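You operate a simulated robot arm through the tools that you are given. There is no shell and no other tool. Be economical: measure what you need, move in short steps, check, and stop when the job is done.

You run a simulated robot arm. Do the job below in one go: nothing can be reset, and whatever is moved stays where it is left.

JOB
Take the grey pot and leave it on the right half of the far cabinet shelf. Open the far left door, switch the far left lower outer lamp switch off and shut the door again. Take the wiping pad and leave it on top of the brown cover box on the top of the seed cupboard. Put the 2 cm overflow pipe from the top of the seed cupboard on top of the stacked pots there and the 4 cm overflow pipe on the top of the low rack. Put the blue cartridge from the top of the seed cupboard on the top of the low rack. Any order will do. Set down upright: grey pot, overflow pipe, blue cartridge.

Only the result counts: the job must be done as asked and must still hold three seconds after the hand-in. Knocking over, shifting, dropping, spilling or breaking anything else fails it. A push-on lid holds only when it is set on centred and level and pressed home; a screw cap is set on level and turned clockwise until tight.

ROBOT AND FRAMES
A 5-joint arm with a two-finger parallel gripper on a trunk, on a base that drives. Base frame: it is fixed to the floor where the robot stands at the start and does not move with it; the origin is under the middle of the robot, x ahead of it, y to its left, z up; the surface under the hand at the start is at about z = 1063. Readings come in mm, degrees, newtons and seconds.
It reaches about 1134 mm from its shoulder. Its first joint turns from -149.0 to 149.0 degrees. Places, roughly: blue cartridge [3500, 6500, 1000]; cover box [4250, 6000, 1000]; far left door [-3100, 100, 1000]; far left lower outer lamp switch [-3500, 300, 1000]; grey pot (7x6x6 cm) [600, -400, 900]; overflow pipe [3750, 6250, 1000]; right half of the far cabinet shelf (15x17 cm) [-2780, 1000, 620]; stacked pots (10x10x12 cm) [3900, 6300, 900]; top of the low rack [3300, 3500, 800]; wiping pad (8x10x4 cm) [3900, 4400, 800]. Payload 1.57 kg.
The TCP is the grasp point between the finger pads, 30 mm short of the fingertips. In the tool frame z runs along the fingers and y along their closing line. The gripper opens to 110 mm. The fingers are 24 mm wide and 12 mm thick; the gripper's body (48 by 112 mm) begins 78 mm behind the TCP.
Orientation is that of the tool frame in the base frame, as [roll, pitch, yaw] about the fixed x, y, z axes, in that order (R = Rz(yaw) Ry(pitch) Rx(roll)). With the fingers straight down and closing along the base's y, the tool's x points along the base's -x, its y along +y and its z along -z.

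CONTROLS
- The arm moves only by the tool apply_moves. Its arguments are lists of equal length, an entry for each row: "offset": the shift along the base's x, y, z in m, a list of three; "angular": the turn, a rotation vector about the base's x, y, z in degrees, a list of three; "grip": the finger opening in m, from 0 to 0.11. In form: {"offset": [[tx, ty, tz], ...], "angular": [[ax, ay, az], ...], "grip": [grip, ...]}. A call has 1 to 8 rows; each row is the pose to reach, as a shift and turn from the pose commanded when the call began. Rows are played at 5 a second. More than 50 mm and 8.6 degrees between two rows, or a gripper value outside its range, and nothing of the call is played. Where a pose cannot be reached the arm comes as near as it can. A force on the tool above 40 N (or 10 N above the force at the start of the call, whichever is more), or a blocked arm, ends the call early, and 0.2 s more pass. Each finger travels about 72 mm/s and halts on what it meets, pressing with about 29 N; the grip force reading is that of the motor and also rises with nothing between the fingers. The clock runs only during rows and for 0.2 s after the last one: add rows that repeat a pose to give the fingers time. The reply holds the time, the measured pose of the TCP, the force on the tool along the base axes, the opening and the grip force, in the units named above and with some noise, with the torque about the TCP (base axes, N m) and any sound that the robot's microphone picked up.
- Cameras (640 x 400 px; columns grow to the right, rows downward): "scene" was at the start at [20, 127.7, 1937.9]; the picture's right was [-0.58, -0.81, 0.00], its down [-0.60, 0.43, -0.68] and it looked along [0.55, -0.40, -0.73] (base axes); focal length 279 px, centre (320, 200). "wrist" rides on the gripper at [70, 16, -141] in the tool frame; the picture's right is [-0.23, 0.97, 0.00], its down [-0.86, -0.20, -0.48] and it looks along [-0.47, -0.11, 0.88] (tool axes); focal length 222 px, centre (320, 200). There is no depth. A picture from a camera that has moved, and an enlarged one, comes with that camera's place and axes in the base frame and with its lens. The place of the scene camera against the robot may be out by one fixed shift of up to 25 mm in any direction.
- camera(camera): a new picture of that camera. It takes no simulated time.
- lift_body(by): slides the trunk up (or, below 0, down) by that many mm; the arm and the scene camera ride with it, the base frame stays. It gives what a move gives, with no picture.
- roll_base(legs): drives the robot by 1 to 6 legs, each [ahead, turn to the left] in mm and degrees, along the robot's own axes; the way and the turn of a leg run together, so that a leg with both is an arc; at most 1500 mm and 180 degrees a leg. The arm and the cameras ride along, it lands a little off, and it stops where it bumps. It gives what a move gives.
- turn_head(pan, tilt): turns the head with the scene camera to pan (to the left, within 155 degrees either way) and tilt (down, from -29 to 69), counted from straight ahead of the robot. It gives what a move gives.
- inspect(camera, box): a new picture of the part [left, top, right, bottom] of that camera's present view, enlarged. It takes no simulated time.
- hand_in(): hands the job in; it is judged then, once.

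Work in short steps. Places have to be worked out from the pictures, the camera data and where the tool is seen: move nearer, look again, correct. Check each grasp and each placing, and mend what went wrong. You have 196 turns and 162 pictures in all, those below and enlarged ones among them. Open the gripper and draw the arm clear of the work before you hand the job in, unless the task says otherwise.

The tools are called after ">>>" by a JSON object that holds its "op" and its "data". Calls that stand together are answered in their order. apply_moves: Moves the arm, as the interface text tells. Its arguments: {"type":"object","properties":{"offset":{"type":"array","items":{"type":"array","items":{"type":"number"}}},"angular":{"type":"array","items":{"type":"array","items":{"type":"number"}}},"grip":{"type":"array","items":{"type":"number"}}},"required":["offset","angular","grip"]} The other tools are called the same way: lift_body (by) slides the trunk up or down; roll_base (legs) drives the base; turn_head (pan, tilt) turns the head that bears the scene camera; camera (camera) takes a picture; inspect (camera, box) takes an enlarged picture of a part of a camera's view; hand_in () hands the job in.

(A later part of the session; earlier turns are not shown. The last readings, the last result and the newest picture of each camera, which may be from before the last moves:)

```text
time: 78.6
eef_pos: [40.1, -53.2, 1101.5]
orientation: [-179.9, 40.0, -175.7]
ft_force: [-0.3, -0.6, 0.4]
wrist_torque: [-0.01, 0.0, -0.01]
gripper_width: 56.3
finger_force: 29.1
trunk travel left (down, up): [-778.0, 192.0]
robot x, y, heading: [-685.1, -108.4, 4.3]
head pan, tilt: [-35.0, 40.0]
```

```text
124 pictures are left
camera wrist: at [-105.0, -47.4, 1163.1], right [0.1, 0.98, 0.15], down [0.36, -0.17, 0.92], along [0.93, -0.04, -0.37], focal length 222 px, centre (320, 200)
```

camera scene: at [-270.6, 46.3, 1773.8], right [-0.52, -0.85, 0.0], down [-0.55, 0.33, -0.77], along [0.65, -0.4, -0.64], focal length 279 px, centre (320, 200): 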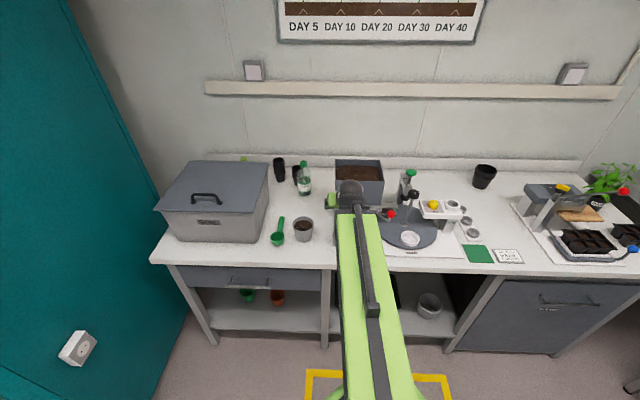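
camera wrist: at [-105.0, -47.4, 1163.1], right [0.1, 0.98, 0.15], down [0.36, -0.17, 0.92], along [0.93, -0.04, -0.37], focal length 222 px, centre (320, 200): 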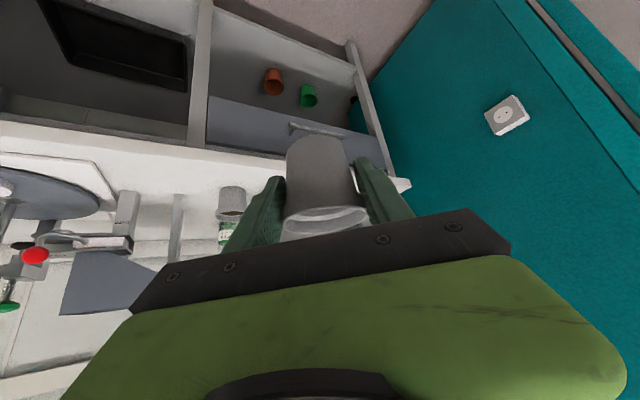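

Arm is straight ahead. Now I turn toward the far cabinet and drive to a staging point about 350 mm short.

>>> {"op": "roll_base", "data": {"legs": [[0, 152.5], [1250, 0], [0, -9]]}}

>>> {"op": "turn_head", "data": {"pan": 0, "tilt": 40}}

>>> {"op": "camera", "data": {"camera": "scene"}}

>>> {"op": "camera", "data": {"camera": "wrist"}}

```text
time: 84.4
eef_pos: [-1272.0, 310.0, 1100.7]
orientation: [-179.9, 40.1, -35.2]
ft_force: [-1.2, -1.1, -1.3]
wrist_torque: [0.04, -0.04, -0.02]
gripper_width: 55.5
finger_force: 29.3
trunk travel left (down, up): [-778.0, 192.0]
robot x, y, heading: [-710.2, -151.5, 144.8]
head pan, tilt: [-35.0, 40.0]
stopped in leg 1: the robot was blocked; the commanded pose is now the measured one
```

```text
time: 85.4
eef_pos: [-1270.4, 309.6, 1100.7]
orientation: [-179.9, 39.9, -35.1]
ft_force: [-0.6, 0.0, 0.3]
wrist_torque: [-0.04, 0.01, -0.02]
gripper_width: 55.8
finger_force: 28.9
trunk travel left (down, up): [-778.0, 192.0]
robot x, y, heading: [-711.7, -153.0, 145.1]
head pan, tilt: [0.0, 40.0]
```

```text
123 pictures are left
camera scene: at [-839.9, -265.9, 1791.8], right [0.57, 0.82, 0.0], down [0.53, -0.37, -0.77], along [-0.63, 0.44, -0.64], focal length 279 px, centre (320, 200)
```

scene: 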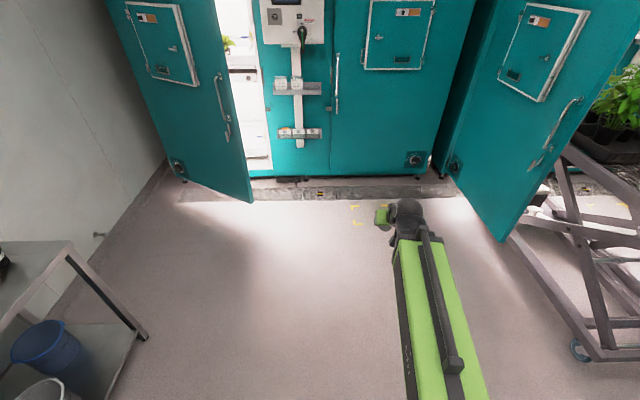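

```text
122 pictures are left
camera wrist: at [-1162.9, 214.4, 1163.1], right [-0.7, -0.7, 0.14], down [-0.17, 0.36, 0.92], along [-0.69, 0.62, -0.37], focal length 222 px, centre (320, 200)
```

wrist: 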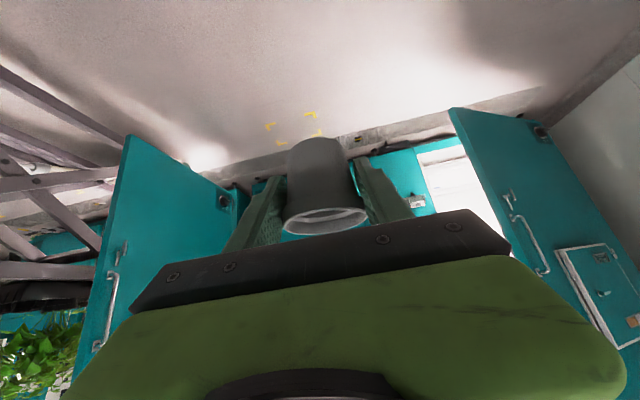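

The turn was blocked at 145° with nothing visible touching the hand. I try the remaining turn gently.

>>> {"op": "roll_base", "data": {"legs": [[0, 8]]}}

```text
time: 86.4
eef_pos: [-1332.0, 222.9, 1099.9]
orientation: [-179.9, 39.9, -26.7]
ft_force: [0.4, -0.3, -0.1]
wrist_torque: [-0.01, 0.01, 0.02]
gripper_width: 55.7
finger_force: 29.3
trunk travel left (down, up): [-778.0, 192.0]
robot x, y, heading: [-714.0, -156.1, 152.7]
head pan, tilt: [0.0, 40.0]
```

The reading of the tool shows the robot truly at about (-684,-103), heading 153. I drive to the staging point and align to the cabinet normal.

>>> {"op": "roll_base", "data": {"legs": [[0, 3.7], [1320, 0], [0, -9.6]]}}

>>> {"op": "camera", "data": {"camera": "scene"}}

>>> {"op": "camera", "data": {"camera": "wrist"}}

```text
time: 94.1
eef_pos: [-2495.7, 798.6, 1101.1]
orientation: [-179.9, 39.9, -32.5]
ft_force: [-0.1, -1.0, 0.0]
wrist_torque: [0.01, -0.05, -0.07]
gripper_width: 55.3
finger_force: 28.7
trunk travel left (down, up): [-778.0, 192.0]
robot x, y, heading: [-1916.7, 360.4, 147.7]
head pan, tilt: [0.0, 40.0]
```

```text
121 pictures are left
camera scene: at [-2038.4, 242.0, 1791.9], right [0.53, 0.85, 0.0], down [0.54, -0.34, -0.77], along [-0.65, 0.41, -0.64], focal length 279 px, centre (320, 200)
```

scene: 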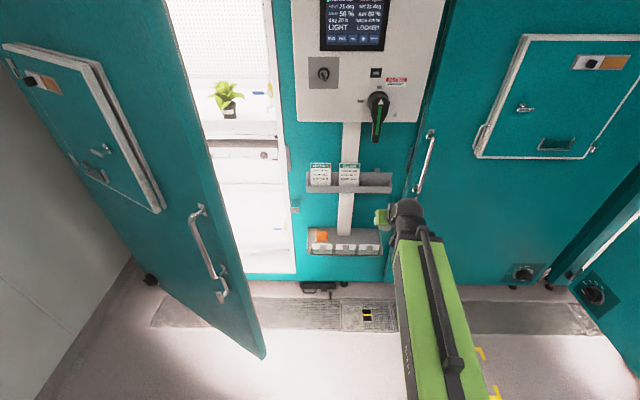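

```text
120 pictures are left
camera wrist: at [-2383.3, 707.0, 1163.2], right [-0.67, -0.73, 0.15], down [-0.19, 0.35, 0.92], along [-0.72, 0.59, -0.37], focal length 222 px, centre (320, 200)
```

wrist: 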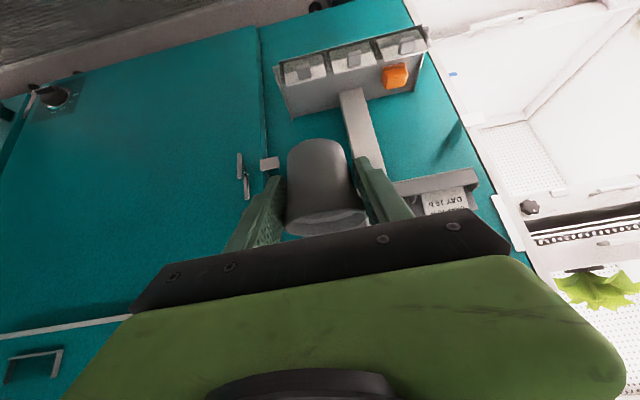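

Good view from both cameras. I zoom in to measure the lower shelf.

>>> {"op": "inspect", "data": {"camera": "wrist", "box": [230, 0, 480, 220]}}

>>> {"op": "inspect", "data": {"camera": "scene", "box": [280, 140, 420, 280]}}

```text
1.82 times, centred on (355, 110) of wrist
camera zoom: at [-2383.3, 707.0, 1163.2], right [-0.67, -0.73, 0.15], down [-0.19, 0.35, 0.92], along [-0.72, 0.59, -0.37], focal length 404 px, centre (256, 364)
```

zoom: 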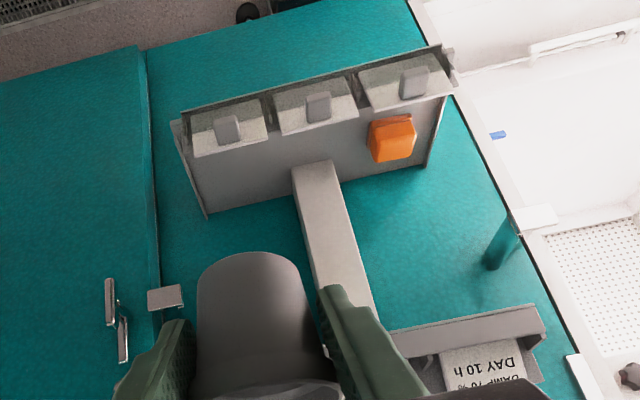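

```text
2.86 times, centred on (350, 210) of scene
camera zoom: at [-2038.4, 242.0, 1791.9], right [0.53, 0.85, 0.0], down [0.54, -0.34, -0.77], along [-0.65, 0.41, -0.64], focal length 796 px, centre (234, 171)
```

zoom: 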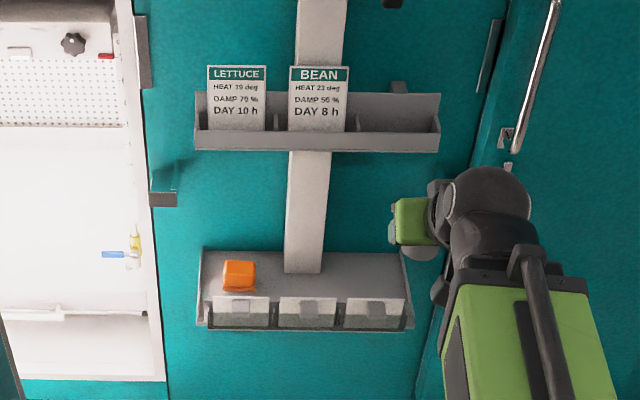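

I lower the trunk 250 mm in front of the shelf (still ~40 cm off the wall) to triangulate the shelf with the wrist camera.

>>> {"op": "lift_body", "data": {"by": -250}}

>>> {"op": "inspect", "data": {"camera": "wrist", "box": [180, 0, 500, 220]}}

>>> {"op": "inspect", "data": {"camera": "scene", "box": [260, 60, 460, 240]}}

```text
time: 96.7
eef_pos: [-2495.6, 798.3, 850.6]
orientation: [-180.0, 40.0, -32.5]
ft_force: [-0.3, 0.1, 0.3]
wrist_torque: [0.03, 0.01, 0.02]
gripper_width: 55.0
finger_force: 29.3
trunk travel left (down, up): [-528.0, 442.0]
robot x, y, heading: [-1918.1, 361.8, 147.8]
head pan, tilt: [0.0, 40.0]
```

```text
1.82 times, centred on (340, 110) of wrist
camera zoom: at [-2383.7, 707.0, 913.1], right [-0.67, -0.73, 0.14], down [-0.19, 0.35, 0.92], along [-0.72, 0.59, -0.37], focal length 404 px, centre (284, 364)
```

zoom: 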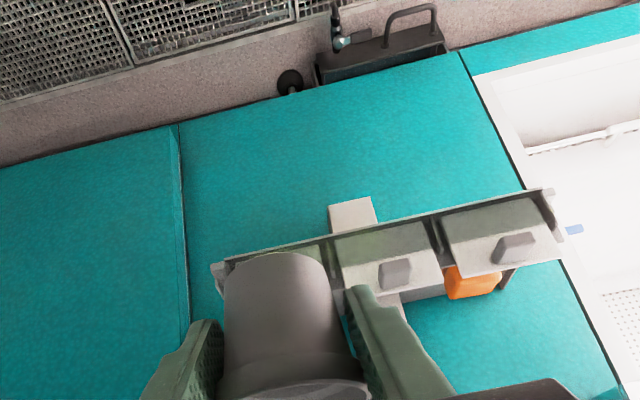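

```text
2.22 times, centred on (360, 150) of scene
camera zoom: at [-2039.1, 241.9, 1541.8], right [0.53, 0.85, 0.0], down [0.54, -0.34, -0.77], along [-0.65, 0.41, -0.64], focal length 619 px, centre (231, 311)
```

zoom: 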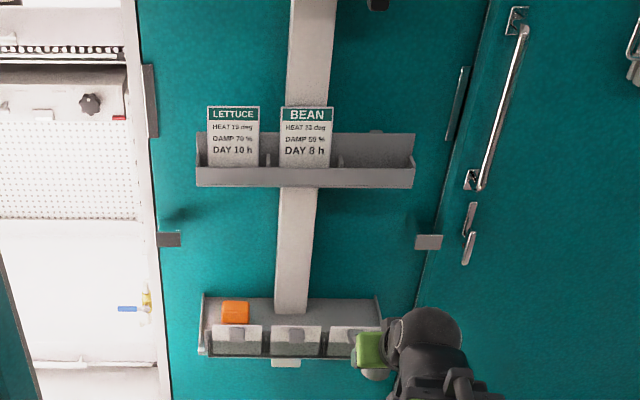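

Shelf front rail is at z≈613 from (-2655,1018) to (-2859,686); tray ≈195 mm deep with three bins along the front. I aim for (-2808,1011) on the free floor behind the bins; lower to TCP 725 and drive in 270 mm first.

>>> {"op": "lift_body", "data": {"by": -120}}

>>> {"op": "roll_base", "data": {"legs": [[200, 0]]}}

>>> {"op": "camera", "data": {"camera": "wrist"}}

>>> {"op": "camera", "data": {"camera": "scene"}}

```text
time: 98.2
eef_pos: [-2496.0, 797.3, 730.4]
orientation: [-180.0, 40.0, -32.4]
ft_force: [0.1, -0.5, -0.2]
wrist_torque: [-0.01, -0.01, 0.04]
gripper_width: 55.6
finger_force: 29.1
trunk travel left (down, up): [-408.0, 562.0]
robot x, y, heading: [-1916.2, 358.8, 147.6]
head pan, tilt: [0.0, 40.0]
```

```text
time: 99.8
eef_pos: [-2666.8, 905.1, 732.5]
orientation: [-180.0, 40.0, -32.5]
ft_force: [9.4, -9.0, 5.1]
wrist_torque: [-0.2, -0.17, -0.01]
gripper_width: 54.8
finger_force: 29.3
trunk travel left (down, up): [-408.0, 562.0]
robot x, y, heading: [-2087.0, 468.4, 147.7]
head pan, tilt: [0.0, 40.0]
```

```text
115 pictures are left
camera wrist: at [-2554.5, 814.3, 793.8], right [-0.67, -0.73, 0.15], down [-0.19, 0.35, 0.92], along [-0.72, 0.59, -0.37], focal length 222 px, centre (320, 200)
```

wrist: 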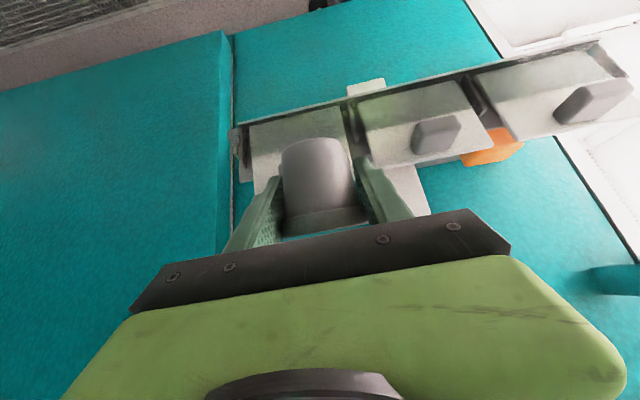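

```text
114 pictures are left
camera scene: at [-2209.3, 349.1, 1421.9], right [0.53, 0.85, 0.0], down [0.54, -0.34, -0.77], along [-0.65, 0.41, -0.64], focal length 279 px, centre (320, 200)
```

scene: 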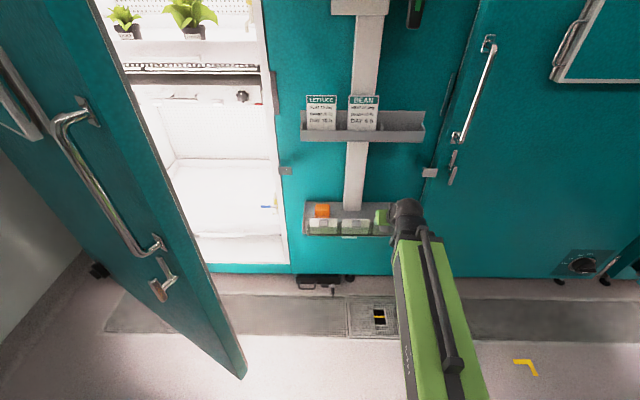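

There is a ~14 N push against the pot: it likely touched the right bin's knob. I back off and look.

>>> {"op": "roll_base", "data": {"legs": [[-70, 0]]}}

>>> {"op": "inspect", "data": {"camera": "wrist", "box": [200, 20, 520, 240]}}

>>> {"op": "inspect", "data": {"camera": "scene", "box": [280, 180, 440, 280]}}

```text
time: 100.8
eef_pos: [-2607.2, 866.9, 729.6]
orientation: [179.9, 40.0, -32.5]
ft_force: [-0.5, -0.6, 0.1]
wrist_torque: [-0.03, 0.01, -0.01]
gripper_width: 55.1
finger_force: 28.7
trunk travel left (down, up): [-408.0, 562.0]
robot x, y, heading: [-2030.3, 431.9, 147.4]
head pan, tilt: [0.0, 40.0]
```

```text
1.82 times, centred on (360, 130) of wrist
camera zoom: at [-2495.5, 777.3, 792.8], right [-0.67, -0.73, 0.15], down [-0.19, 0.36, 0.92], along [-0.72, 0.59, -0.37], focal length 404 px, centre (247, 327)
```

zoom: 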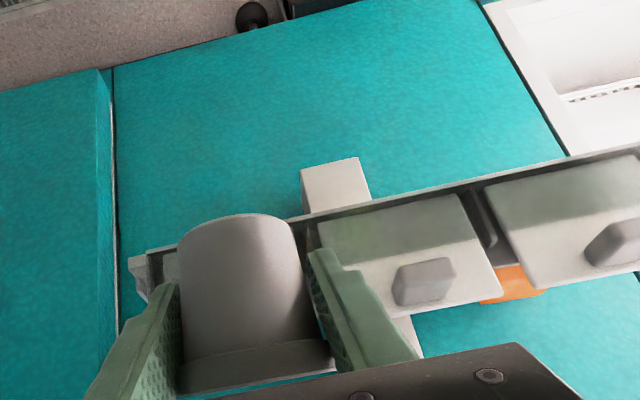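

```text
4.00 times, centred on (360, 230) of scene
camera zoom: at [-2151.1, 312.7, 1421.8], right [0.53, 0.85, 0.0], down [0.54, -0.34, -0.77], along [-0.65, 0.41, -0.64], focal length 1115 px, centre (160, 80)
```

zoom: 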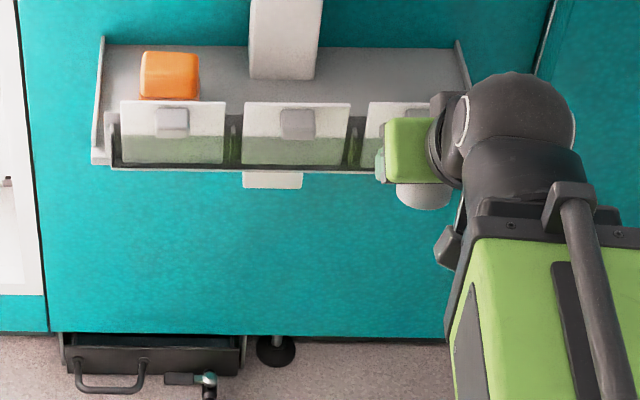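

The bins have lids/knobs up to z≈700, and at the final height the under-slung wrist camera would meet that panel if I come head-on. I'll approach from 45° to the right instead: back off, turn left, reverse to the right, and turn in.

>>> {"op": "lift_body", "data": {"by": 120}}

>>> {"op": "roll_base", "data": {"legs": [[-300, 0], [0, 62], [0, 62]]}}

>>> {"op": "turn_head", "data": {"pan": -150, "tilt": 35}}

>>> {"op": "camera", "data": {"camera": "scene"}}

```text
time: 102.3
eef_pos: [-2607.9, 866.9, 851.7]
orientation: [179.9, 40.0, -32.5]
ft_force: [-1.3, -0.4, 0.4]
wrist_torque: [-0.01, 0.01, 0.02]
gripper_width: 55.0
finger_force: 29.5
trunk travel left (down, up): [-528.0, 442.0]
robot x, y, heading: [-2025.4, 431.7, 147.5]
head pan, tilt: [0.0, 40.0]
```

```text
time: 109.5
eef_pos: [-1858.1, -452.4, 850.1]
orientation: [-179.9, 40.0, 87.6]
ft_force: [-0.4, 1.9, -0.7]
wrist_torque: [-0.02, -0.03, 0.01]
gripper_width: 54.1
finger_force: 29.3
trunk travel left (down, up): [-528.0, 442.0]
robot x, y, heading: [-1716.7, 265.1, -91.8]
head pan, tilt: [0.0, 40.0]
stopped in leg 3: the robot was blocked; the commanded pose is now the measured one
```

```text
time: 111.9
eef_pos: [-1857.1, -452.5, 850.4]
orientation: [180.0, 39.9, 87.7]
ft_force: [0.0, 0.6, 0.8]
wrist_torque: [-0.01, 0.01, -0.01]
gripper_width: 54.0
finger_force: 29.5
trunk travel left (down, up): [-528.0, 442.0]
robot x, y, heading: [-1715.5, 266.3, -91.6]
head pan, tilt: [-150.0, 35.0]
```

```text
111 pictures are left
camera scene: at [-1586.7, 385.5, 1549.3], right [0.88, 0.47, 0.0], down [0.27, -0.51, -0.82], along [-0.39, 0.72, -0.57], focal length 279 px, centre (320, 200)
```

scene: 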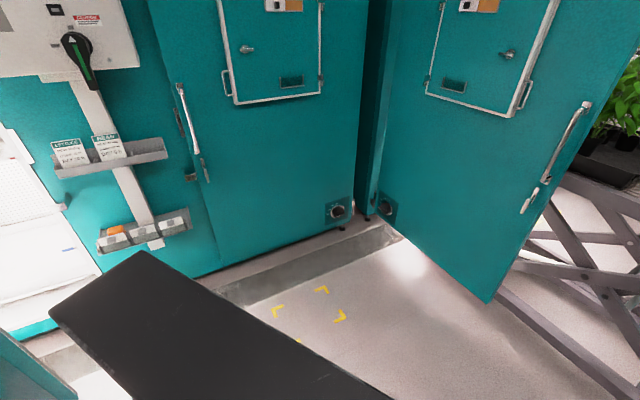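

Position readings of robot and hand differ somewhat, so I rely on the hand's readings and pictures. The way behind (toward the yellow marks) is clear; I reverse 880 mm and turn right toward the shelf.

>>> {"op": "roll_base", "data": {"legs": [[-880, 0], [0, -40], [0, -40]]}}

>>> {"op": "turn_head", "data": {"pan": 0, "tilt": 40}}

>>> {"op": "camera", "data": {"camera": "scene"}}

>>> {"op": "camera", "data": {"camera": "wrist"}}

```text
time: 120.2
eef_pos: [-2427.2, 1130.4, 849.3]
orientation: [180.0, 40.0, 8.0]
ft_force: [-0.7, 0.1, -0.4]
wrist_torque: [-0.03, -0.01, 0.0]
gripper_width: 53.6
finger_force: 28.5
trunk travel left (down, up): [-528.0, 442.0]
robot x, y, heading: [-1699.9, 1163.7, -171.5]
head pan, tilt: [-150.0, 35.0]
```

```text
time: 122.5
eef_pos: [-2426.4, 1129.6, 850.1]
orientation: [180.0, 39.8, 7.9]
ft_force: [0.4, 0.2, -0.9]
wrist_torque: [0.02, 0.0, 0.01]
gripper_width: 53.7
finger_force: 29.4
trunk travel left (down, up): [-528.0, 442.0]
robot x, y, heading: [-1701.1, 1157.8, -171.6]
head pan, tilt: [0.0, 40.0]
```

```text
110 pictures are left
camera scene: at [-1715.7, 991.7, 1541.8], right [-0.15, 0.99, 0.0], down [0.64, 0.1, -0.77], along [-0.76, -0.11, -0.64], focal length 279 px, centre (320, 200)
```

scene: 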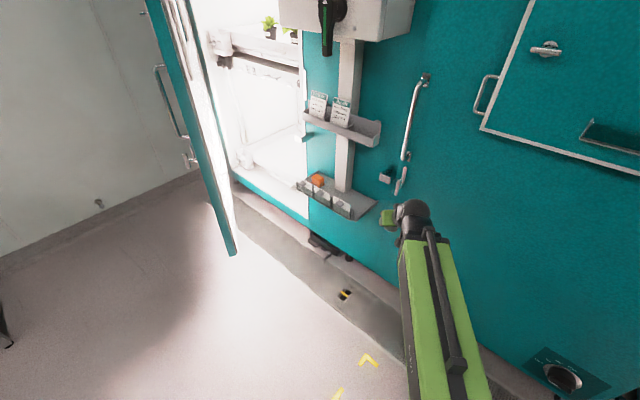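

```text
109 pictures are left
camera wrist: at [-2282.3, 1134.6, 913.1], right [-0.04, -0.99, 0.15], down [-0.37, 0.15, 0.92], along [-0.93, -0.02, -0.37], focal length 222 px, centre (320, 200)
```

wrist: 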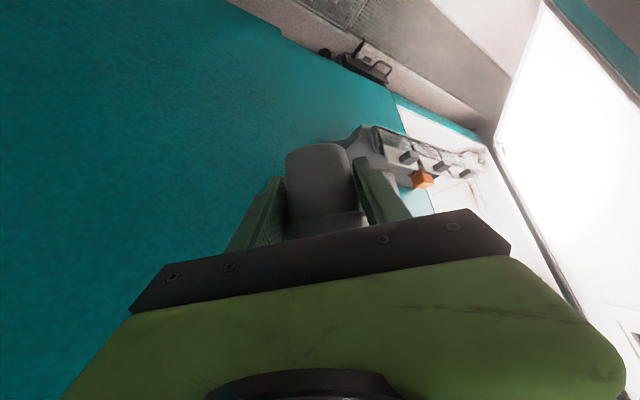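

The wrist view confirms the shelf coordinates. I align 3.3° left, lower to TCP ≈768, and drive in 280 mm.

>>> {"op": "lift_body", "data": {"by": -80}}

>>> {"op": "roll_base", "data": {"legs": [[0, 3.4], [270, 0]]}}

>>> {"op": "camera", "data": {"camera": "wrist"}}

>>> {"op": "inspect", "data": {"camera": "scene", "box": [260, 60, 460, 260]}}

```text
time: 123.7
eef_pos: [-2426.8, 1129.7, 770.3]
orientation: [-180.0, 39.9, 7.9]
ft_force: [-0.2, 0.0, 0.1]
wrist_torque: [-0.02, 0.01, -0.02]
gripper_width: 53.5
finger_force: 28.6
trunk travel left (down, up): [-448.0, 522.0]
robot x, y, heading: [-1699.1, 1164.0, -171.5]
head pan, tilt: [0.0, 40.0]
```

```text
time: 126.0
eef_pos: [-2688.6, 1029.9, 770.6]
orientation: [180.0, 39.9, 11.5]
ft_force: [-0.2, 0.9, -0.4]
wrist_torque: [-0.01, -0.01, -0.01]
gripper_width: 53.5
finger_force: 28.9
trunk travel left (down, up): [-448.0, 522.0]
robot x, y, heading: [-1965.5, 1105.9, -168.3]
head pan, tilt: [0.0, 40.0]
```

```text
108 pictures are left
camera wrist: at [-2543.9, 1043.1, 833.2], right [0.02, -0.99, 0.15], down [-0.38, 0.13, 0.92], along [-0.92, -0.08, -0.37], focal length 222 px, centre (320, 200)
```

wrist: 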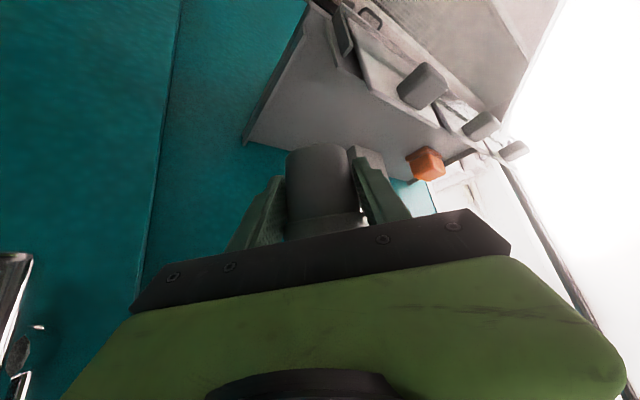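

```text
2.00 times, centred on (360, 160) of scene
camera zoom: at [-1970.1, 937.1, 1461.8], right [-0.21, 0.98, 0.0], down [0.63, 0.13, -0.77], along [-0.75, -0.16, -0.64], focal length 558 px, centre (240, 280)
```

zoom: 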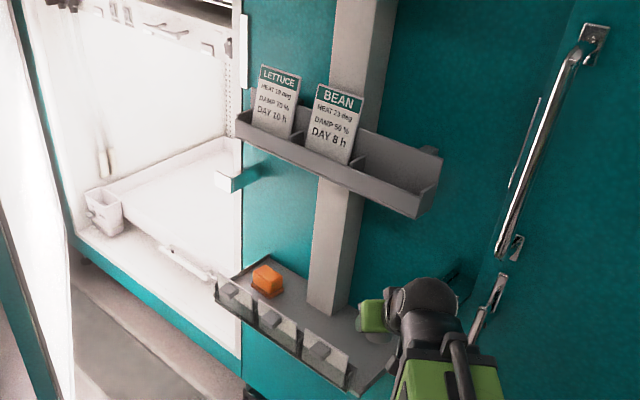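

Clear view of the empty right half; another 128 mm along the heading puts the pot at about (-2813,1004).

>>> {"op": "roll_base", "data": {"legs": [[128, 0]]}}

>>> {"op": "camera", "data": {"camera": "wrist"}}

>>> {"op": "inspect", "data": {"camera": "scene", "box": [260, 60, 460, 260]}}

```text
time: 127.3
eef_pos: [-2814.4, 1003.1, 770.8]
orientation: [-180.0, 39.9, 11.4]
ft_force: [-0.2, 0.2, -0.5]
wrist_torque: [0.0, -0.01, 0.0]
gripper_width: 53.4
finger_force: 28.9
trunk travel left (down, up): [-448.0, 522.0]
robot x, y, heading: [-2092.8, 1082.4, -168.2]
head pan, tilt: [0.0, 40.0]
```

```text
106 pictures are left
camera wrist: at [-2670.4, 1016.7, 833.2], right [0.02, -0.99, 0.15], down [-0.38, 0.13, 0.92], along [-0.92, -0.08, -0.37], focal length 222 px, centre (320, 200)
```

wrist: 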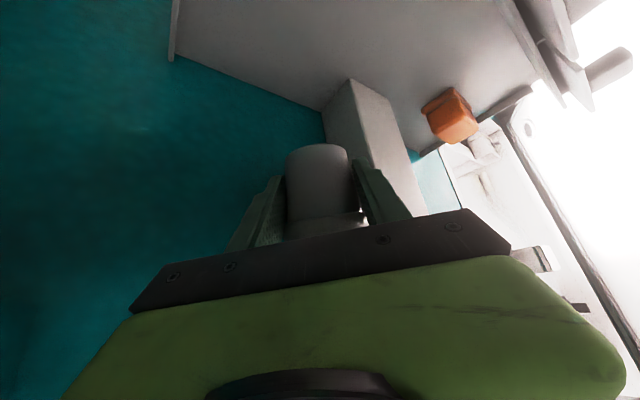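

```text
2.00 times, centred on (360, 160) of scene
camera zoom: at [-2096.6, 910.5, 1461.8], right [-0.2, 0.98, 0.0], down [0.63, 0.13, -0.77], along [-0.75, -0.16, -0.64], focal length 558 px, centre (240, 280)
```

zoom: 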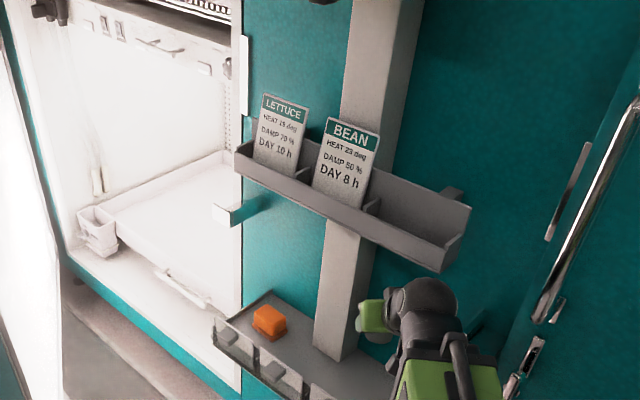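

The drop point is on free floor. I lower 105 mm then step to contact.

>>> {"op": "lift_body", "data": {"by": -105}}

>>> {"op": "camera", "data": {"camera": "wrist"}}

>>> {"op": "inspect", "data": {"camera": "scene", "box": [260, 40, 460, 240]}}

```text
time: 128.7
eef_pos: [-2815.1, 1003.3, 665.7]
orientation: [-180.0, 40.0, 11.3]
ft_force: [0.4, 0.1, -0.7]
wrist_torque: [0.0, 0.0, 0.0]
gripper_width: 53.4
finger_force: 28.7
trunk travel left (down, up): [-343.0, 627.0]
robot x, y, heading: [-2094.8, 1078.6, -168.0]
head pan, tilt: [0.0, 40.0]
```

```text
104 pictures are left
camera wrist: at [-2670.7, 1016.7, 728.1], right [0.02, -0.99, 0.15], down [-0.38, 0.13, 0.92], along [-0.92, -0.08, -0.38], focal length 222 px, centre (320, 200)
```

wrist: 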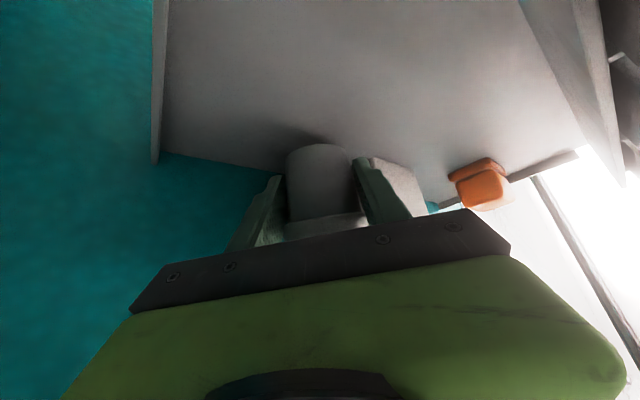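

```text
2.00 times, centred on (360, 140) of scene
camera zoom: at [-2097.1, 910.5, 1356.8], right [-0.2, 0.98, 0.0], down [0.63, 0.13, -0.77], along [-0.75, -0.16, -0.64], focal length 558 px, centre (240, 320)
```

zoom: 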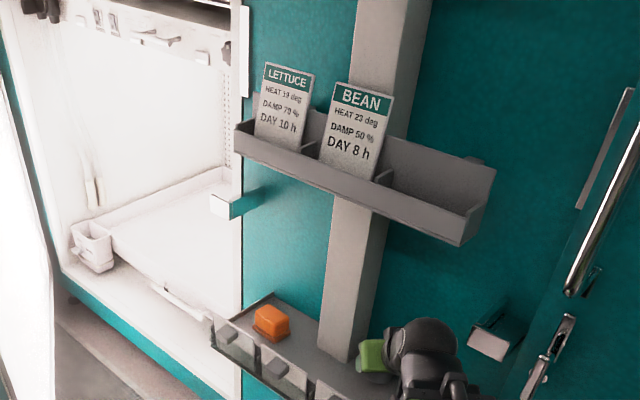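

Floor seems at z≈604. I step down to contact.

>>> {"op": "lift_body", "data": {"by": -12}}

>>> {"op": "lift_body", "data": {"by": -4}}

>>> {"op": "lift_body", "data": {"by": -3}}

>>> {"op": "lift_body", "data": {"by": -3}}

```text
time: 129.3
eef_pos: [-2814.7, 1004.1, 654.7]
orientation: [180.0, 40.0, 11.4]
ft_force: [-0.3, -1.4, 12.6]
wrist_torque: [-0.04, 0.27, 0.04]
gripper_width: 53.2
finger_force: 29.6
trunk travel left (down, up): [-331.0, 639.0]
robot x, y, heading: [-2095.5, 1078.5, -168.1]
head pan, tilt: [0.0, 40.0]
```

```text
time: 129.8
eef_pos: [-2813.5, 1002.7, 650.1]
orientation: [180.0, 40.0, 11.4]
ft_force: [3.3, -0.3, 20.9]
wrist_torque: [-0.18, 0.16, 0.05]
gripper_width: 52.6
finger_force: 28.8
trunk travel left (down, up): [-327.0, 643.0]
robot x, y, heading: [-2091.7, 1080.9, -168.1]
head pan, tilt: [0.0, 40.0]
```

```text
time: 130.2
eef_pos: [-2814.9, 1003.0, 650.3]
orientation: [179.9, 40.5, 11.5]
ft_force: [7.8, 1.7, 28.5]
wrist_torque: [-0.1, 0.07, -0.05]
gripper_width: 52.4
finger_force: 29.2
trunk travel left (down, up): [-325.0, 645.0]
robot x, y, heading: [-2093.0, 1083.0, -168.0]
head pan, tilt: [0.0, 40.0]
stopped: the force on the tool passed its limit at 45 N (the readings are from after the stop); the commanded pose is now the measured one
```

```text
time: 130.6
eef_pos: [-2815.6, 1002.5, 650.8]
orientation: [180.0, 40.7, 11.3]
ft_force: [7.9, 0.6, 30.2]
wrist_torque: [-0.03, 0.1, 0.0]
gripper_width: 52.5
finger_force: 29.1
trunk travel left (down, up): [-324.0, 646.0]
robot x, y, heading: [-2089.0, 1083.7, -168.4]
head pan, tilt: [0.0, 40.0]
stopped: the force on the tool passed its limit at 45 N (the readings are from after the stop); the commanded pose is now the measured one
```

Contact made. I relieve 4 mm, open gently to 72 mm and look.

>>> {"op": "lift_body", "data": {"by": 4}}

>>> {"op": "apply_moves", "data": {"offset": [[0, 0, 0], [0, 0, 0], [0, 0, 0], [0, 0, 0]], "angular": [[0, 0, 0], [0, 0, 0], [0, 0, 0], [0, 0, 0]], "grip": [0.056, 0.062, 0.072, 0.075]}}

>>> {"op": "inspect", "data": {"camera": "wrist", "box": [200, 80, 460, 260]}}

```text
time: 131.1
eef_pos: [-2815.6, 1003.3, 651.8]
orientation: [180.0, 40.3, 11.3]
ft_force: [0.4, -0.2, 0.0]
wrist_torque: [0.02, 0.02, 0.02]
gripper_width: 52.3
finger_force: 29.0
trunk travel left (down, up): [-328.0, 642.0]
robot x, y, heading: [-2093.3, 1080.6, -168.2]
head pan, tilt: [0.0, 40.0]
```

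```text
time: 132.1
eef_pos: [-2815.1, 1002.5, 651.9]
orientation: [179.9, 40.6, 11.4]
ft_force: [-0.4, -0.5, -0.6]
wrist_torque: [-0.01, 0.01, 0.0]
gripper_width: 75.0
finger_force: 0.1
trunk travel left (down, up): [-328.0, 642.0]
robot x, y, heading: [-2093.0, 1079.1, -168.2]
head pan, tilt: [0.0, 40.0]
```

```text
2.22 times, centred on (330, 170) of wrist
camera zoom: at [-2671.6, 1016.4, 713.4], right [0.02, -0.99, 0.15], down [-0.37, 0.13, 0.92], along [-0.93, -0.08, -0.37], focal length 494 px, centre (298, 267)
```

zoom: 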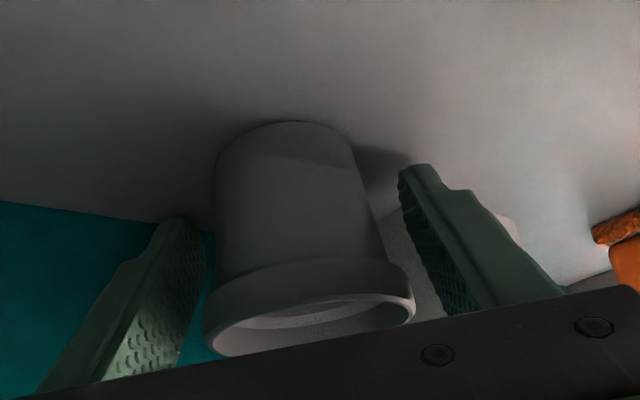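

The pot stands upright on the shelf. I raise straight up, then back out the way I came.

>>> {"op": "lift_body", "data": {"by": 118}}

>>> {"op": "roll_base", "data": {"legs": [[-420, 0]]}}

>>> {"op": "camera", "data": {"camera": "wrist"}}

>>> {"op": "camera", "data": {"camera": "scene"}}

```text
time: 133.6
eef_pos: [-2816.8, 1002.9, 771.3]
orientation: [-180.0, 40.4, 11.5]
ft_force: [0.4, -0.5, 0.6]
wrist_torque: [0.02, -0.01, -0.02]
gripper_width: 74.7
finger_force: 0.0
trunk travel left (down, up): [-446.0, 524.0]
robot x, y, heading: [-2093.1, 1079.6, -168.0]
head pan, tilt: [0.0, 40.0]
```

```text
time: 136.2
eef_pos: [-2408.9, 1091.2, 769.1]
orientation: [-180.0, 40.4, 11.2]
ft_force: [-0.4, 0.0, 0.0]
wrist_torque: [0.01, 0.04, 0.0]
gripper_width: 75.0
finger_force: 0.0
trunk travel left (down, up): [-446.0, 524.0]
robot x, y, heading: [-1681.4, 1165.7, -168.6]
head pan, tilt: [0.0, 40.0]
```

```text
101 pictures are left
camera wrist: at [-2263.7, 1103.4, 831.3], right [0.02, -0.99, 0.15], down [-0.37, 0.13, 0.92], along [-0.93, -0.07, -0.37], focal length 222 px, centre (320, 200)
```

wrist: 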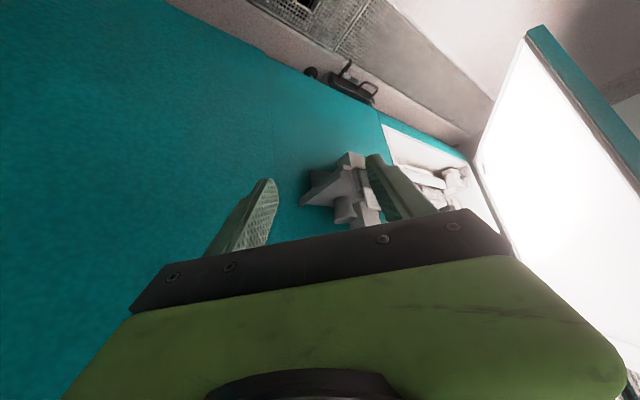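

```text
100 pictures are left
camera scene: at [-1690.1, 996.0, 1460.1], right [-0.2, 0.98, 0.0], down [0.63, 0.13, -0.77], along [-0.75, -0.15, -0.64], focal length 279 px, centre (320, 200)
```

scene: 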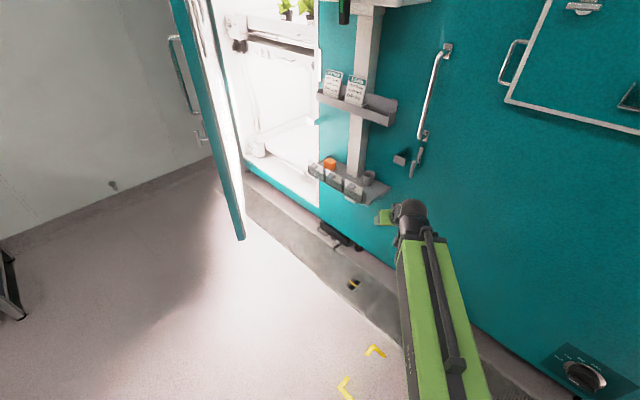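

Pot placed. Next the far-left cabinet: I move so I can look into it, keeping the hand clear of the open door.

>>> {"op": "roll_base", "data": {"legs": [[0, 60], [650, 0], [0, -40], [0, -38]]}}

>>> {"op": "turn_head", "data": {"pan": 5, "tilt": 25}}

>>> {"op": "camera", "data": {"camera": "scene"}}

```text
time: 146.0
eef_pos: [-2595.0, 708.2, 769.2]
orientation: [179.9, 40.2, -6.0]
ft_force: [0.2, 0.0, 0.3]
wrist_torque: [-0.01, 0.01, -0.02]
gripper_width: 75.0
finger_force: 0.1
trunk travel left (down, up): [-446.0, 524.0]
robot x, y, heading: [-1880.0, 598.5, 174.0]
head pan, tilt: [0.0, 40.0]
```

```text
time: 146.7
eef_pos: [-2595.8, 708.4, 770.3]
orientation: [-180.0, 40.2, -6.1]
ft_force: [-0.2, 1.0, -0.1]
wrist_torque: [-0.03, 0.01, -0.01]
gripper_width: 74.8
finger_force: 0.0
trunk travel left (down, up): [-446.0, 524.0]
robot x, y, heading: [-1872.5, 599.7, 174.0]
head pan, tilt: [5.0, 25.0]
```

```text
99 pictures are left
camera scene: at [-1941.5, 431.0, 1483.3], right [0.02, 1.0, 0.0], down [0.42, -0.01, -0.91], along [-0.91, 0.02, -0.42], focal length 279 px, centre (320, 200)
```

scene: 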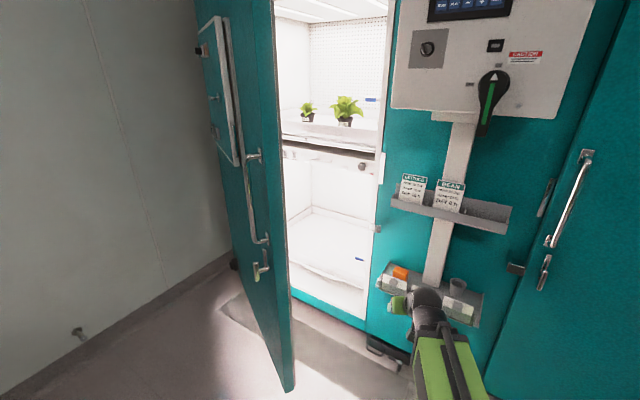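

I zoom into the cabinet interior.

>>> {"op": "inspect", "data": {"camera": "scene", "box": [265, 100, 405, 220]}}

>>> {"op": "inspect", "data": {"camera": "scene", "box": [190, 0, 400, 400]}}

```text
3.33 times, centred on (335, 160) of scene
camera zoom: at [-1941.5, 431.0, 1483.3], right [0.02, 1.0, 0.0], down [0.42, -0.01, -0.91], along [-0.91, 0.02, -0.42], focal length 929 px, centre (270, 333)
```

zoom: 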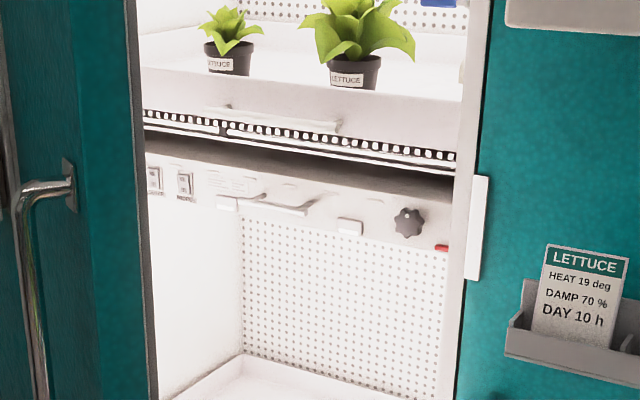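

```text
1.00 times, centred on (295, 200) of scene (not enlarged: the box is as wide or as high as the picture)
camera zoom: at [-1941.5, 431.0, 1483.3], right [0.02, 1.0, 0.0], down [0.42, -0.01, -0.91], along [-0.91, 0.02, -0.42], focal length 279 px, centre (345, 200)
```

zoom: 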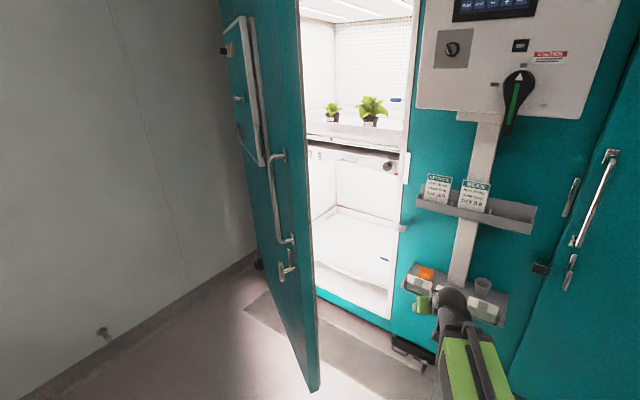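

Two rocker switches sit on the panel under the middle shelf, left side; the door is only ~35° open so it must be swung wider. I close the fingers and slip the hand in behind the door's free edge.

>>> {"op": "apply_moves", "data": {"offset": [[0, 0, 0], [0, 0, 0], [0, 0, 0], [0, 0, 0]], "angular": [[0, 0, 0], [0, 0, 0], [0, 0, 0], [0, 0, 0]], "grip": [0.055, 0.035, 0.015, 0.0]}}

>>> {"op": "roll_base", "data": {"legs": [[0, 18.5], [230, 0]]}}

>>> {"op": "turn_head", "data": {"pan": 10, "tilt": 35}}

>>> {"op": "camera", "data": {"camera": "scene"}}

```text
time: 147.7
eef_pos: [-2596.5, 708.0, 769.6]
orientation: [180.0, 40.2, -5.9]
ft_force: [-0.9, 0.2, 0.2]
wrist_torque: [0.01, -0.01, 0.01]
gripper_width: 0.1
finger_force: 21.2
trunk travel left (down, up): [-446.0, 524.0]
robot x, y, heading: [-1877.5, 600.1, 173.9]
head pan, tilt: [5.0, 25.0]
```

```text
time: 150.5
eef_pos: [-2815.3, 421.2, 769.9]
orientation: [-180.0, 40.2, 12.7]
ft_force: [0.2, 1.2, 0.5]
wrist_torque: [-0.03, -0.03, 0.01]
gripper_width: 0.0
finger_force: 21.5
trunk travel left (down, up): [-446.0, 524.0]
robot x, y, heading: [-2100.2, 550.5, -167.9]
head pan, tilt: [5.0, 25.0]
```

```text
time: 151.2
eef_pos: [-2816.4, 420.7, 768.7]
orientation: [179.9, 40.2, 12.7]
ft_force: [0.0, -0.2, 0.2]
wrist_torque: [-0.04, -0.01, -0.03]
gripper_width: 0.0
finger_force: 21.4
trunk travel left (down, up): [-446.0, 524.0]
robot x, y, heading: [-2100.7, 549.1, -167.9]
head pan, tilt: [10.0, 35.0]
```

```text
96 pictures are left
camera scene: at [-2100.8, 362.8, 1467.7], right [-0.38, 0.93, 0.0], down [0.53, 0.22, -0.82], along [-0.76, -0.31, -0.57], focal length 279 px, centre (320, 200)
```

scene: 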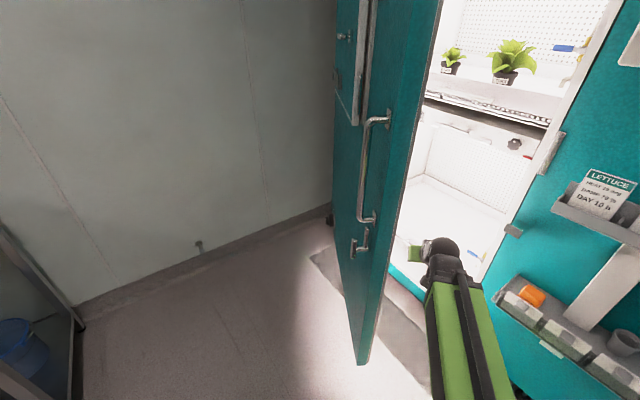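

The hand is at the gap. I advance 150 mm and sweep left by turning to push the door open.

>>> {"op": "roll_base", "data": {"legs": [[150, 0], [0, 25]]}}

>>> {"op": "camera", "data": {"camera": "scene"}}

```text
time: 153.3
eef_pos: [-2937.3, 279.4, 769.8]
orientation: [-179.3, 40.3, 22.2]
ft_force: [0.0, -0.6, -0.3]
wrist_torque: [-0.04, 0.01, 0.0]
gripper_width: 0.1
finger_force: 21.4
trunk travel left (down, up): [-446.0, 524.0]
robot x, y, heading: [-2247.5, 513.3, -160.6]
head pan, tilt: [10.0, 35.0]
stopped in leg 2: the force on the tool passed its limit at 78 N (the readings are from after the stop); the commanded pose is now the measured one
```

```text
95 pictures are left
camera scene: at [-2225.1, 329.9, 1467.7], right [-0.49, 0.87, 0.0], down [0.5, 0.28, -0.82], along [-0.71, -0.4, -0.57], focal length 279 px, centre (320, 200)
```

scene: 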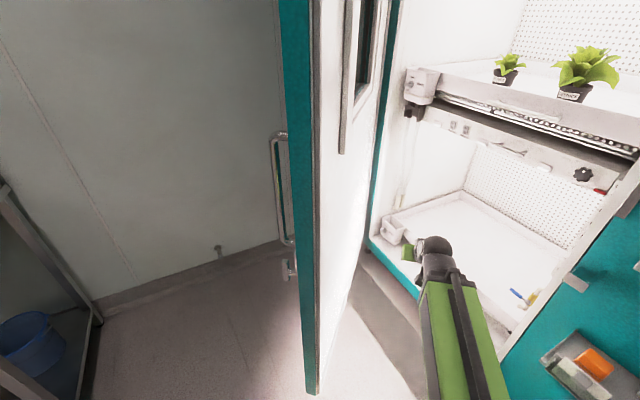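

The door swung wider. I push it on a bit more.

>>> {"op": "roll_base", "data": {"legs": [[0, 25]]}}

>>> {"op": "camera", "data": {"camera": "scene"}}

```text
time: 155.0
eef_pos: [-2772.8, 17.0, 769.9]
orientation: [-179.3, 40.2, 46.9]
ft_force: [-0.5, 0.2, 0.5]
wrist_torque: [0.0, 0.0, 0.03]
gripper_width: 0.0
finger_force: 21.4
trunk travel left (down, up): [-446.0, 524.0]
robot x, y, heading: [-2233.3, 505.8, -136.4]
head pan, tilt: [10.0, 35.0]
```

```text
94 pictures are left
camera scene: at [-2136.5, 347.5, 1467.6], right [-0.8, 0.59, 0.0], down [0.34, 0.46, -0.82], along [-0.49, -0.66, -0.57], focal length 279 px, centre (320, 200)
```

scene: 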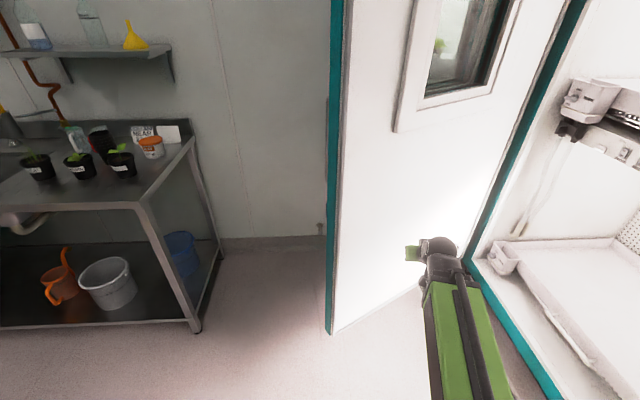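

The door is around 65–70° open. I drive on with the hand against its inner face to push it further.

>>> {"op": "roll_base", "data": {"legs": [[230, 0], [120, 0]]}}

>>> {"op": "camera", "data": {"camera": "scene"}}

```text
time: 157.2
eef_pos: [-2957.2, -160.2, 769.0]
orientation: [-179.4, 40.1, 46.8]
ft_force: [-0.4, 0.5, -0.4]
wrist_torque: [0.0, -0.01, 0.04]
gripper_width: 0.0
finger_force: 21.2
trunk travel left (down, up): [-446.0, 524.0]
robot x, y, heading: [-2421.5, 328.3, -136.3]
head pan, tilt: [10.0, 35.0]
stopped in leg 2: the force on the tool passed its limit at 49 N (the readings are from after the stop); the commanded pose is now the measured one
```

```text
93 pictures are left
camera scene: at [-2322.4, 170.7, 1467.6], right [-0.8, 0.59, 0.0], down [0.34, 0.46, -0.82], along [-0.49, -0.66, -0.57], focal length 279 px, centre (320, 200)
```

scene: 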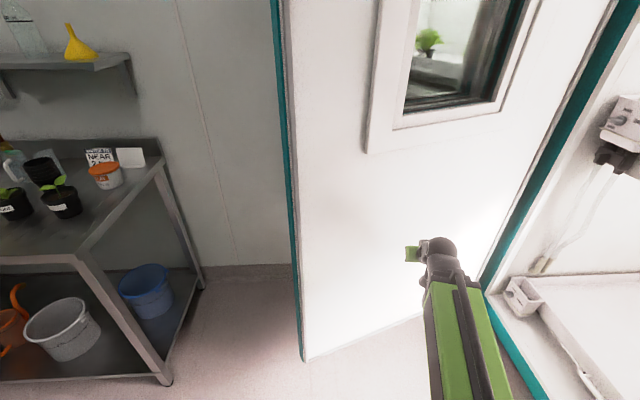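

Pushing works; I repeat.

>>> {"op": "roll_base", "data": {"legs": [[90, 0]]}}

>>> {"op": "roll_base", "data": {"legs": [[90, 0]]}}

>>> {"op": "camera", "data": {"camera": "scene"}}

```text
time: 158.2
eef_pos: [-3021.9, -220.5, 768.3]
orientation: [-179.3, 40.0, 46.9]
ft_force: [0.0, -0.3, -0.3]
wrist_torque: [-0.03, -0.02, 0.04]
gripper_width: 0.1
finger_force: 21.3
trunk travel left (down, up): [-446.0, 524.0]
robot x, y, heading: [-2484.6, 268.7, -136.4]
head pan, tilt: [10.0, 35.0]
```

```text
time: 159.2
eef_pos: [-3049.1, -246.8, 766.4]
orientation: [-179.5, 39.2, 46.8]
ft_force: [-0.1, 0.4, -0.4]
wrist_torque: [0.0, 0.02, -0.03]
gripper_width: 0.1
finger_force: 21.1
trunk travel left (down, up): [-446.0, 524.0]
robot x, y, heading: [-2516.5, 241.5, -136.4]
head pan, tilt: [10.0, 35.0]
stopped in leg 1: the force on the tool passed its limit at 85 N (the readings are from after the stop); the commanded pose is now the measured one
```

```text
92 pictures are left
camera scene: at [-2417.0, 80.7, 1467.6], right [-0.8, 0.59, 0.0], down [0.34, 0.46, -0.82], along [-0.49, -0.66, -0.57], focal length 279 px, centre (320, 200)
```

scene: 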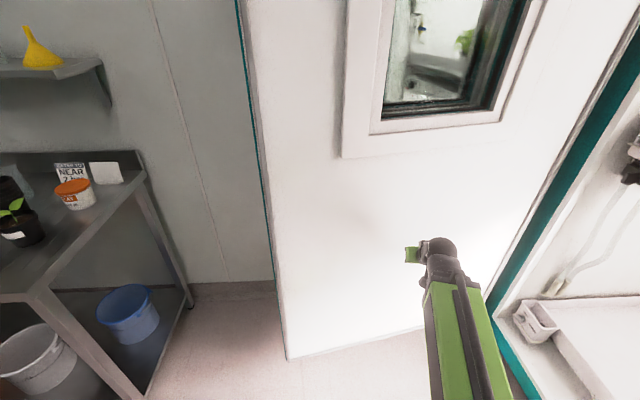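

The door is now ~80° open. I turn right toward the interior, back 150 mm, and look at the switches.

>>> {"op": "roll_base", "data": {"legs": [[-20, 0], [0, -42], [-150, 0]]}}

>>> {"op": "turn_head", "data": {"pan": 0, "tilt": 25}}

>>> {"op": "camera", "data": {"camera": "scene"}}

>>> {"op": "inspect", "data": {"camera": "scene", "box": [250, 100, 400, 220]}}

```text
time: 162.8
eef_pos: [-3071.9, 236.0, 767.6]
orientation: [-179.4, 39.1, 6.4]
ft_force: [0.7, -0.3, -0.1]
wrist_torque: [0.02, -0.01, 0.05]
gripper_width: 0.0
finger_force: 21.1
trunk travel left (down, up): [-446.0, 524.0]
robot x, y, heading: [-2353.8, 270.0, -177.4]
head pan, tilt: [10.0, 35.0]
```

```text
time: 163.5
eef_pos: [-3073.9, 237.6, 766.6]
orientation: [-179.5, 39.1, 6.4]
ft_force: [-0.5, 0.0, 0.7]
wrist_torque: [0.03, -0.02, 0.01]
gripper_width: 0.1
finger_force: 21.6
trunk travel left (down, up): [-446.0, 524.0]
robot x, y, heading: [-2348.9, 273.7, -177.1]
head pan, tilt: [0.0, 25.0]
```

```text
91 pictures are left
camera scene: at [-2389.8, 104.5, 1483.3], right [-0.04, 1.0, 0.0], down [0.42, 0.02, -0.91], along [-0.91, -0.04, -0.42], focal length 279 px, centre (320, 200)
```

scene: 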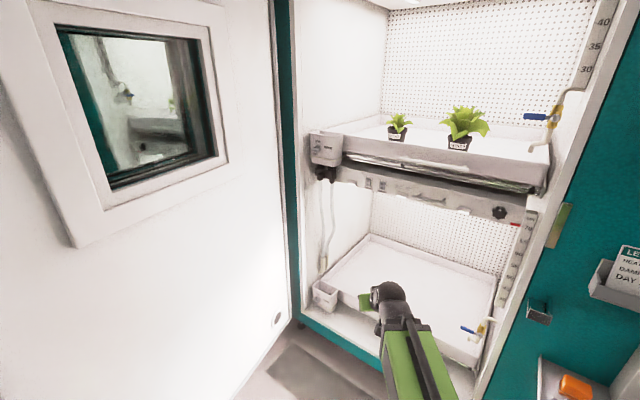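

```text
3.33 times, centred on (325, 160) of scene
camera zoom: at [-2389.8, 104.5, 1483.3], right [-0.04, 1.0, 0.0], down [0.42, 0.02, -0.91], along [-0.91, -0.04, -0.42], focal length 929 px, centre (303, 333)
```

zoom: 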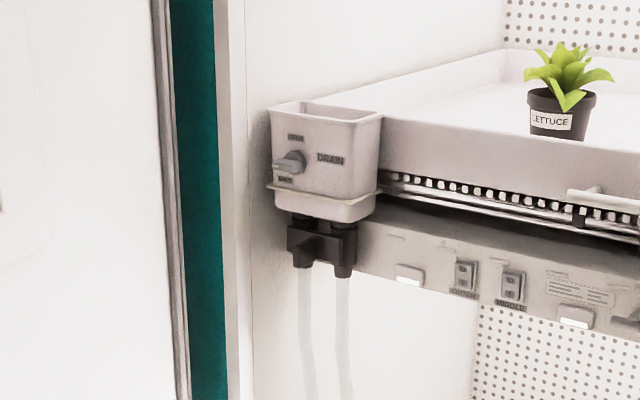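

The left rocker is labelled OUTER. I zoom in further.

>>> {"op": "inspect", "data": {"camera": "scene", "box": [350, 165, 390, 195]}}

```text
13.33 times, centred on (370, 180) of scene
camera zoom: at [-2389.8, 104.5, 1483.3], right [-0.04, 1.0, 0.0], down [0.42, 0.02, -0.91], along [-0.91, -0.04, -0.42], focal length 3717 px, centre (-347, 467)
```

zoom: 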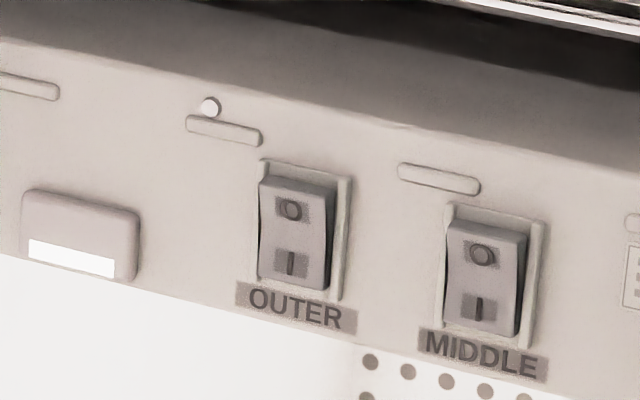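

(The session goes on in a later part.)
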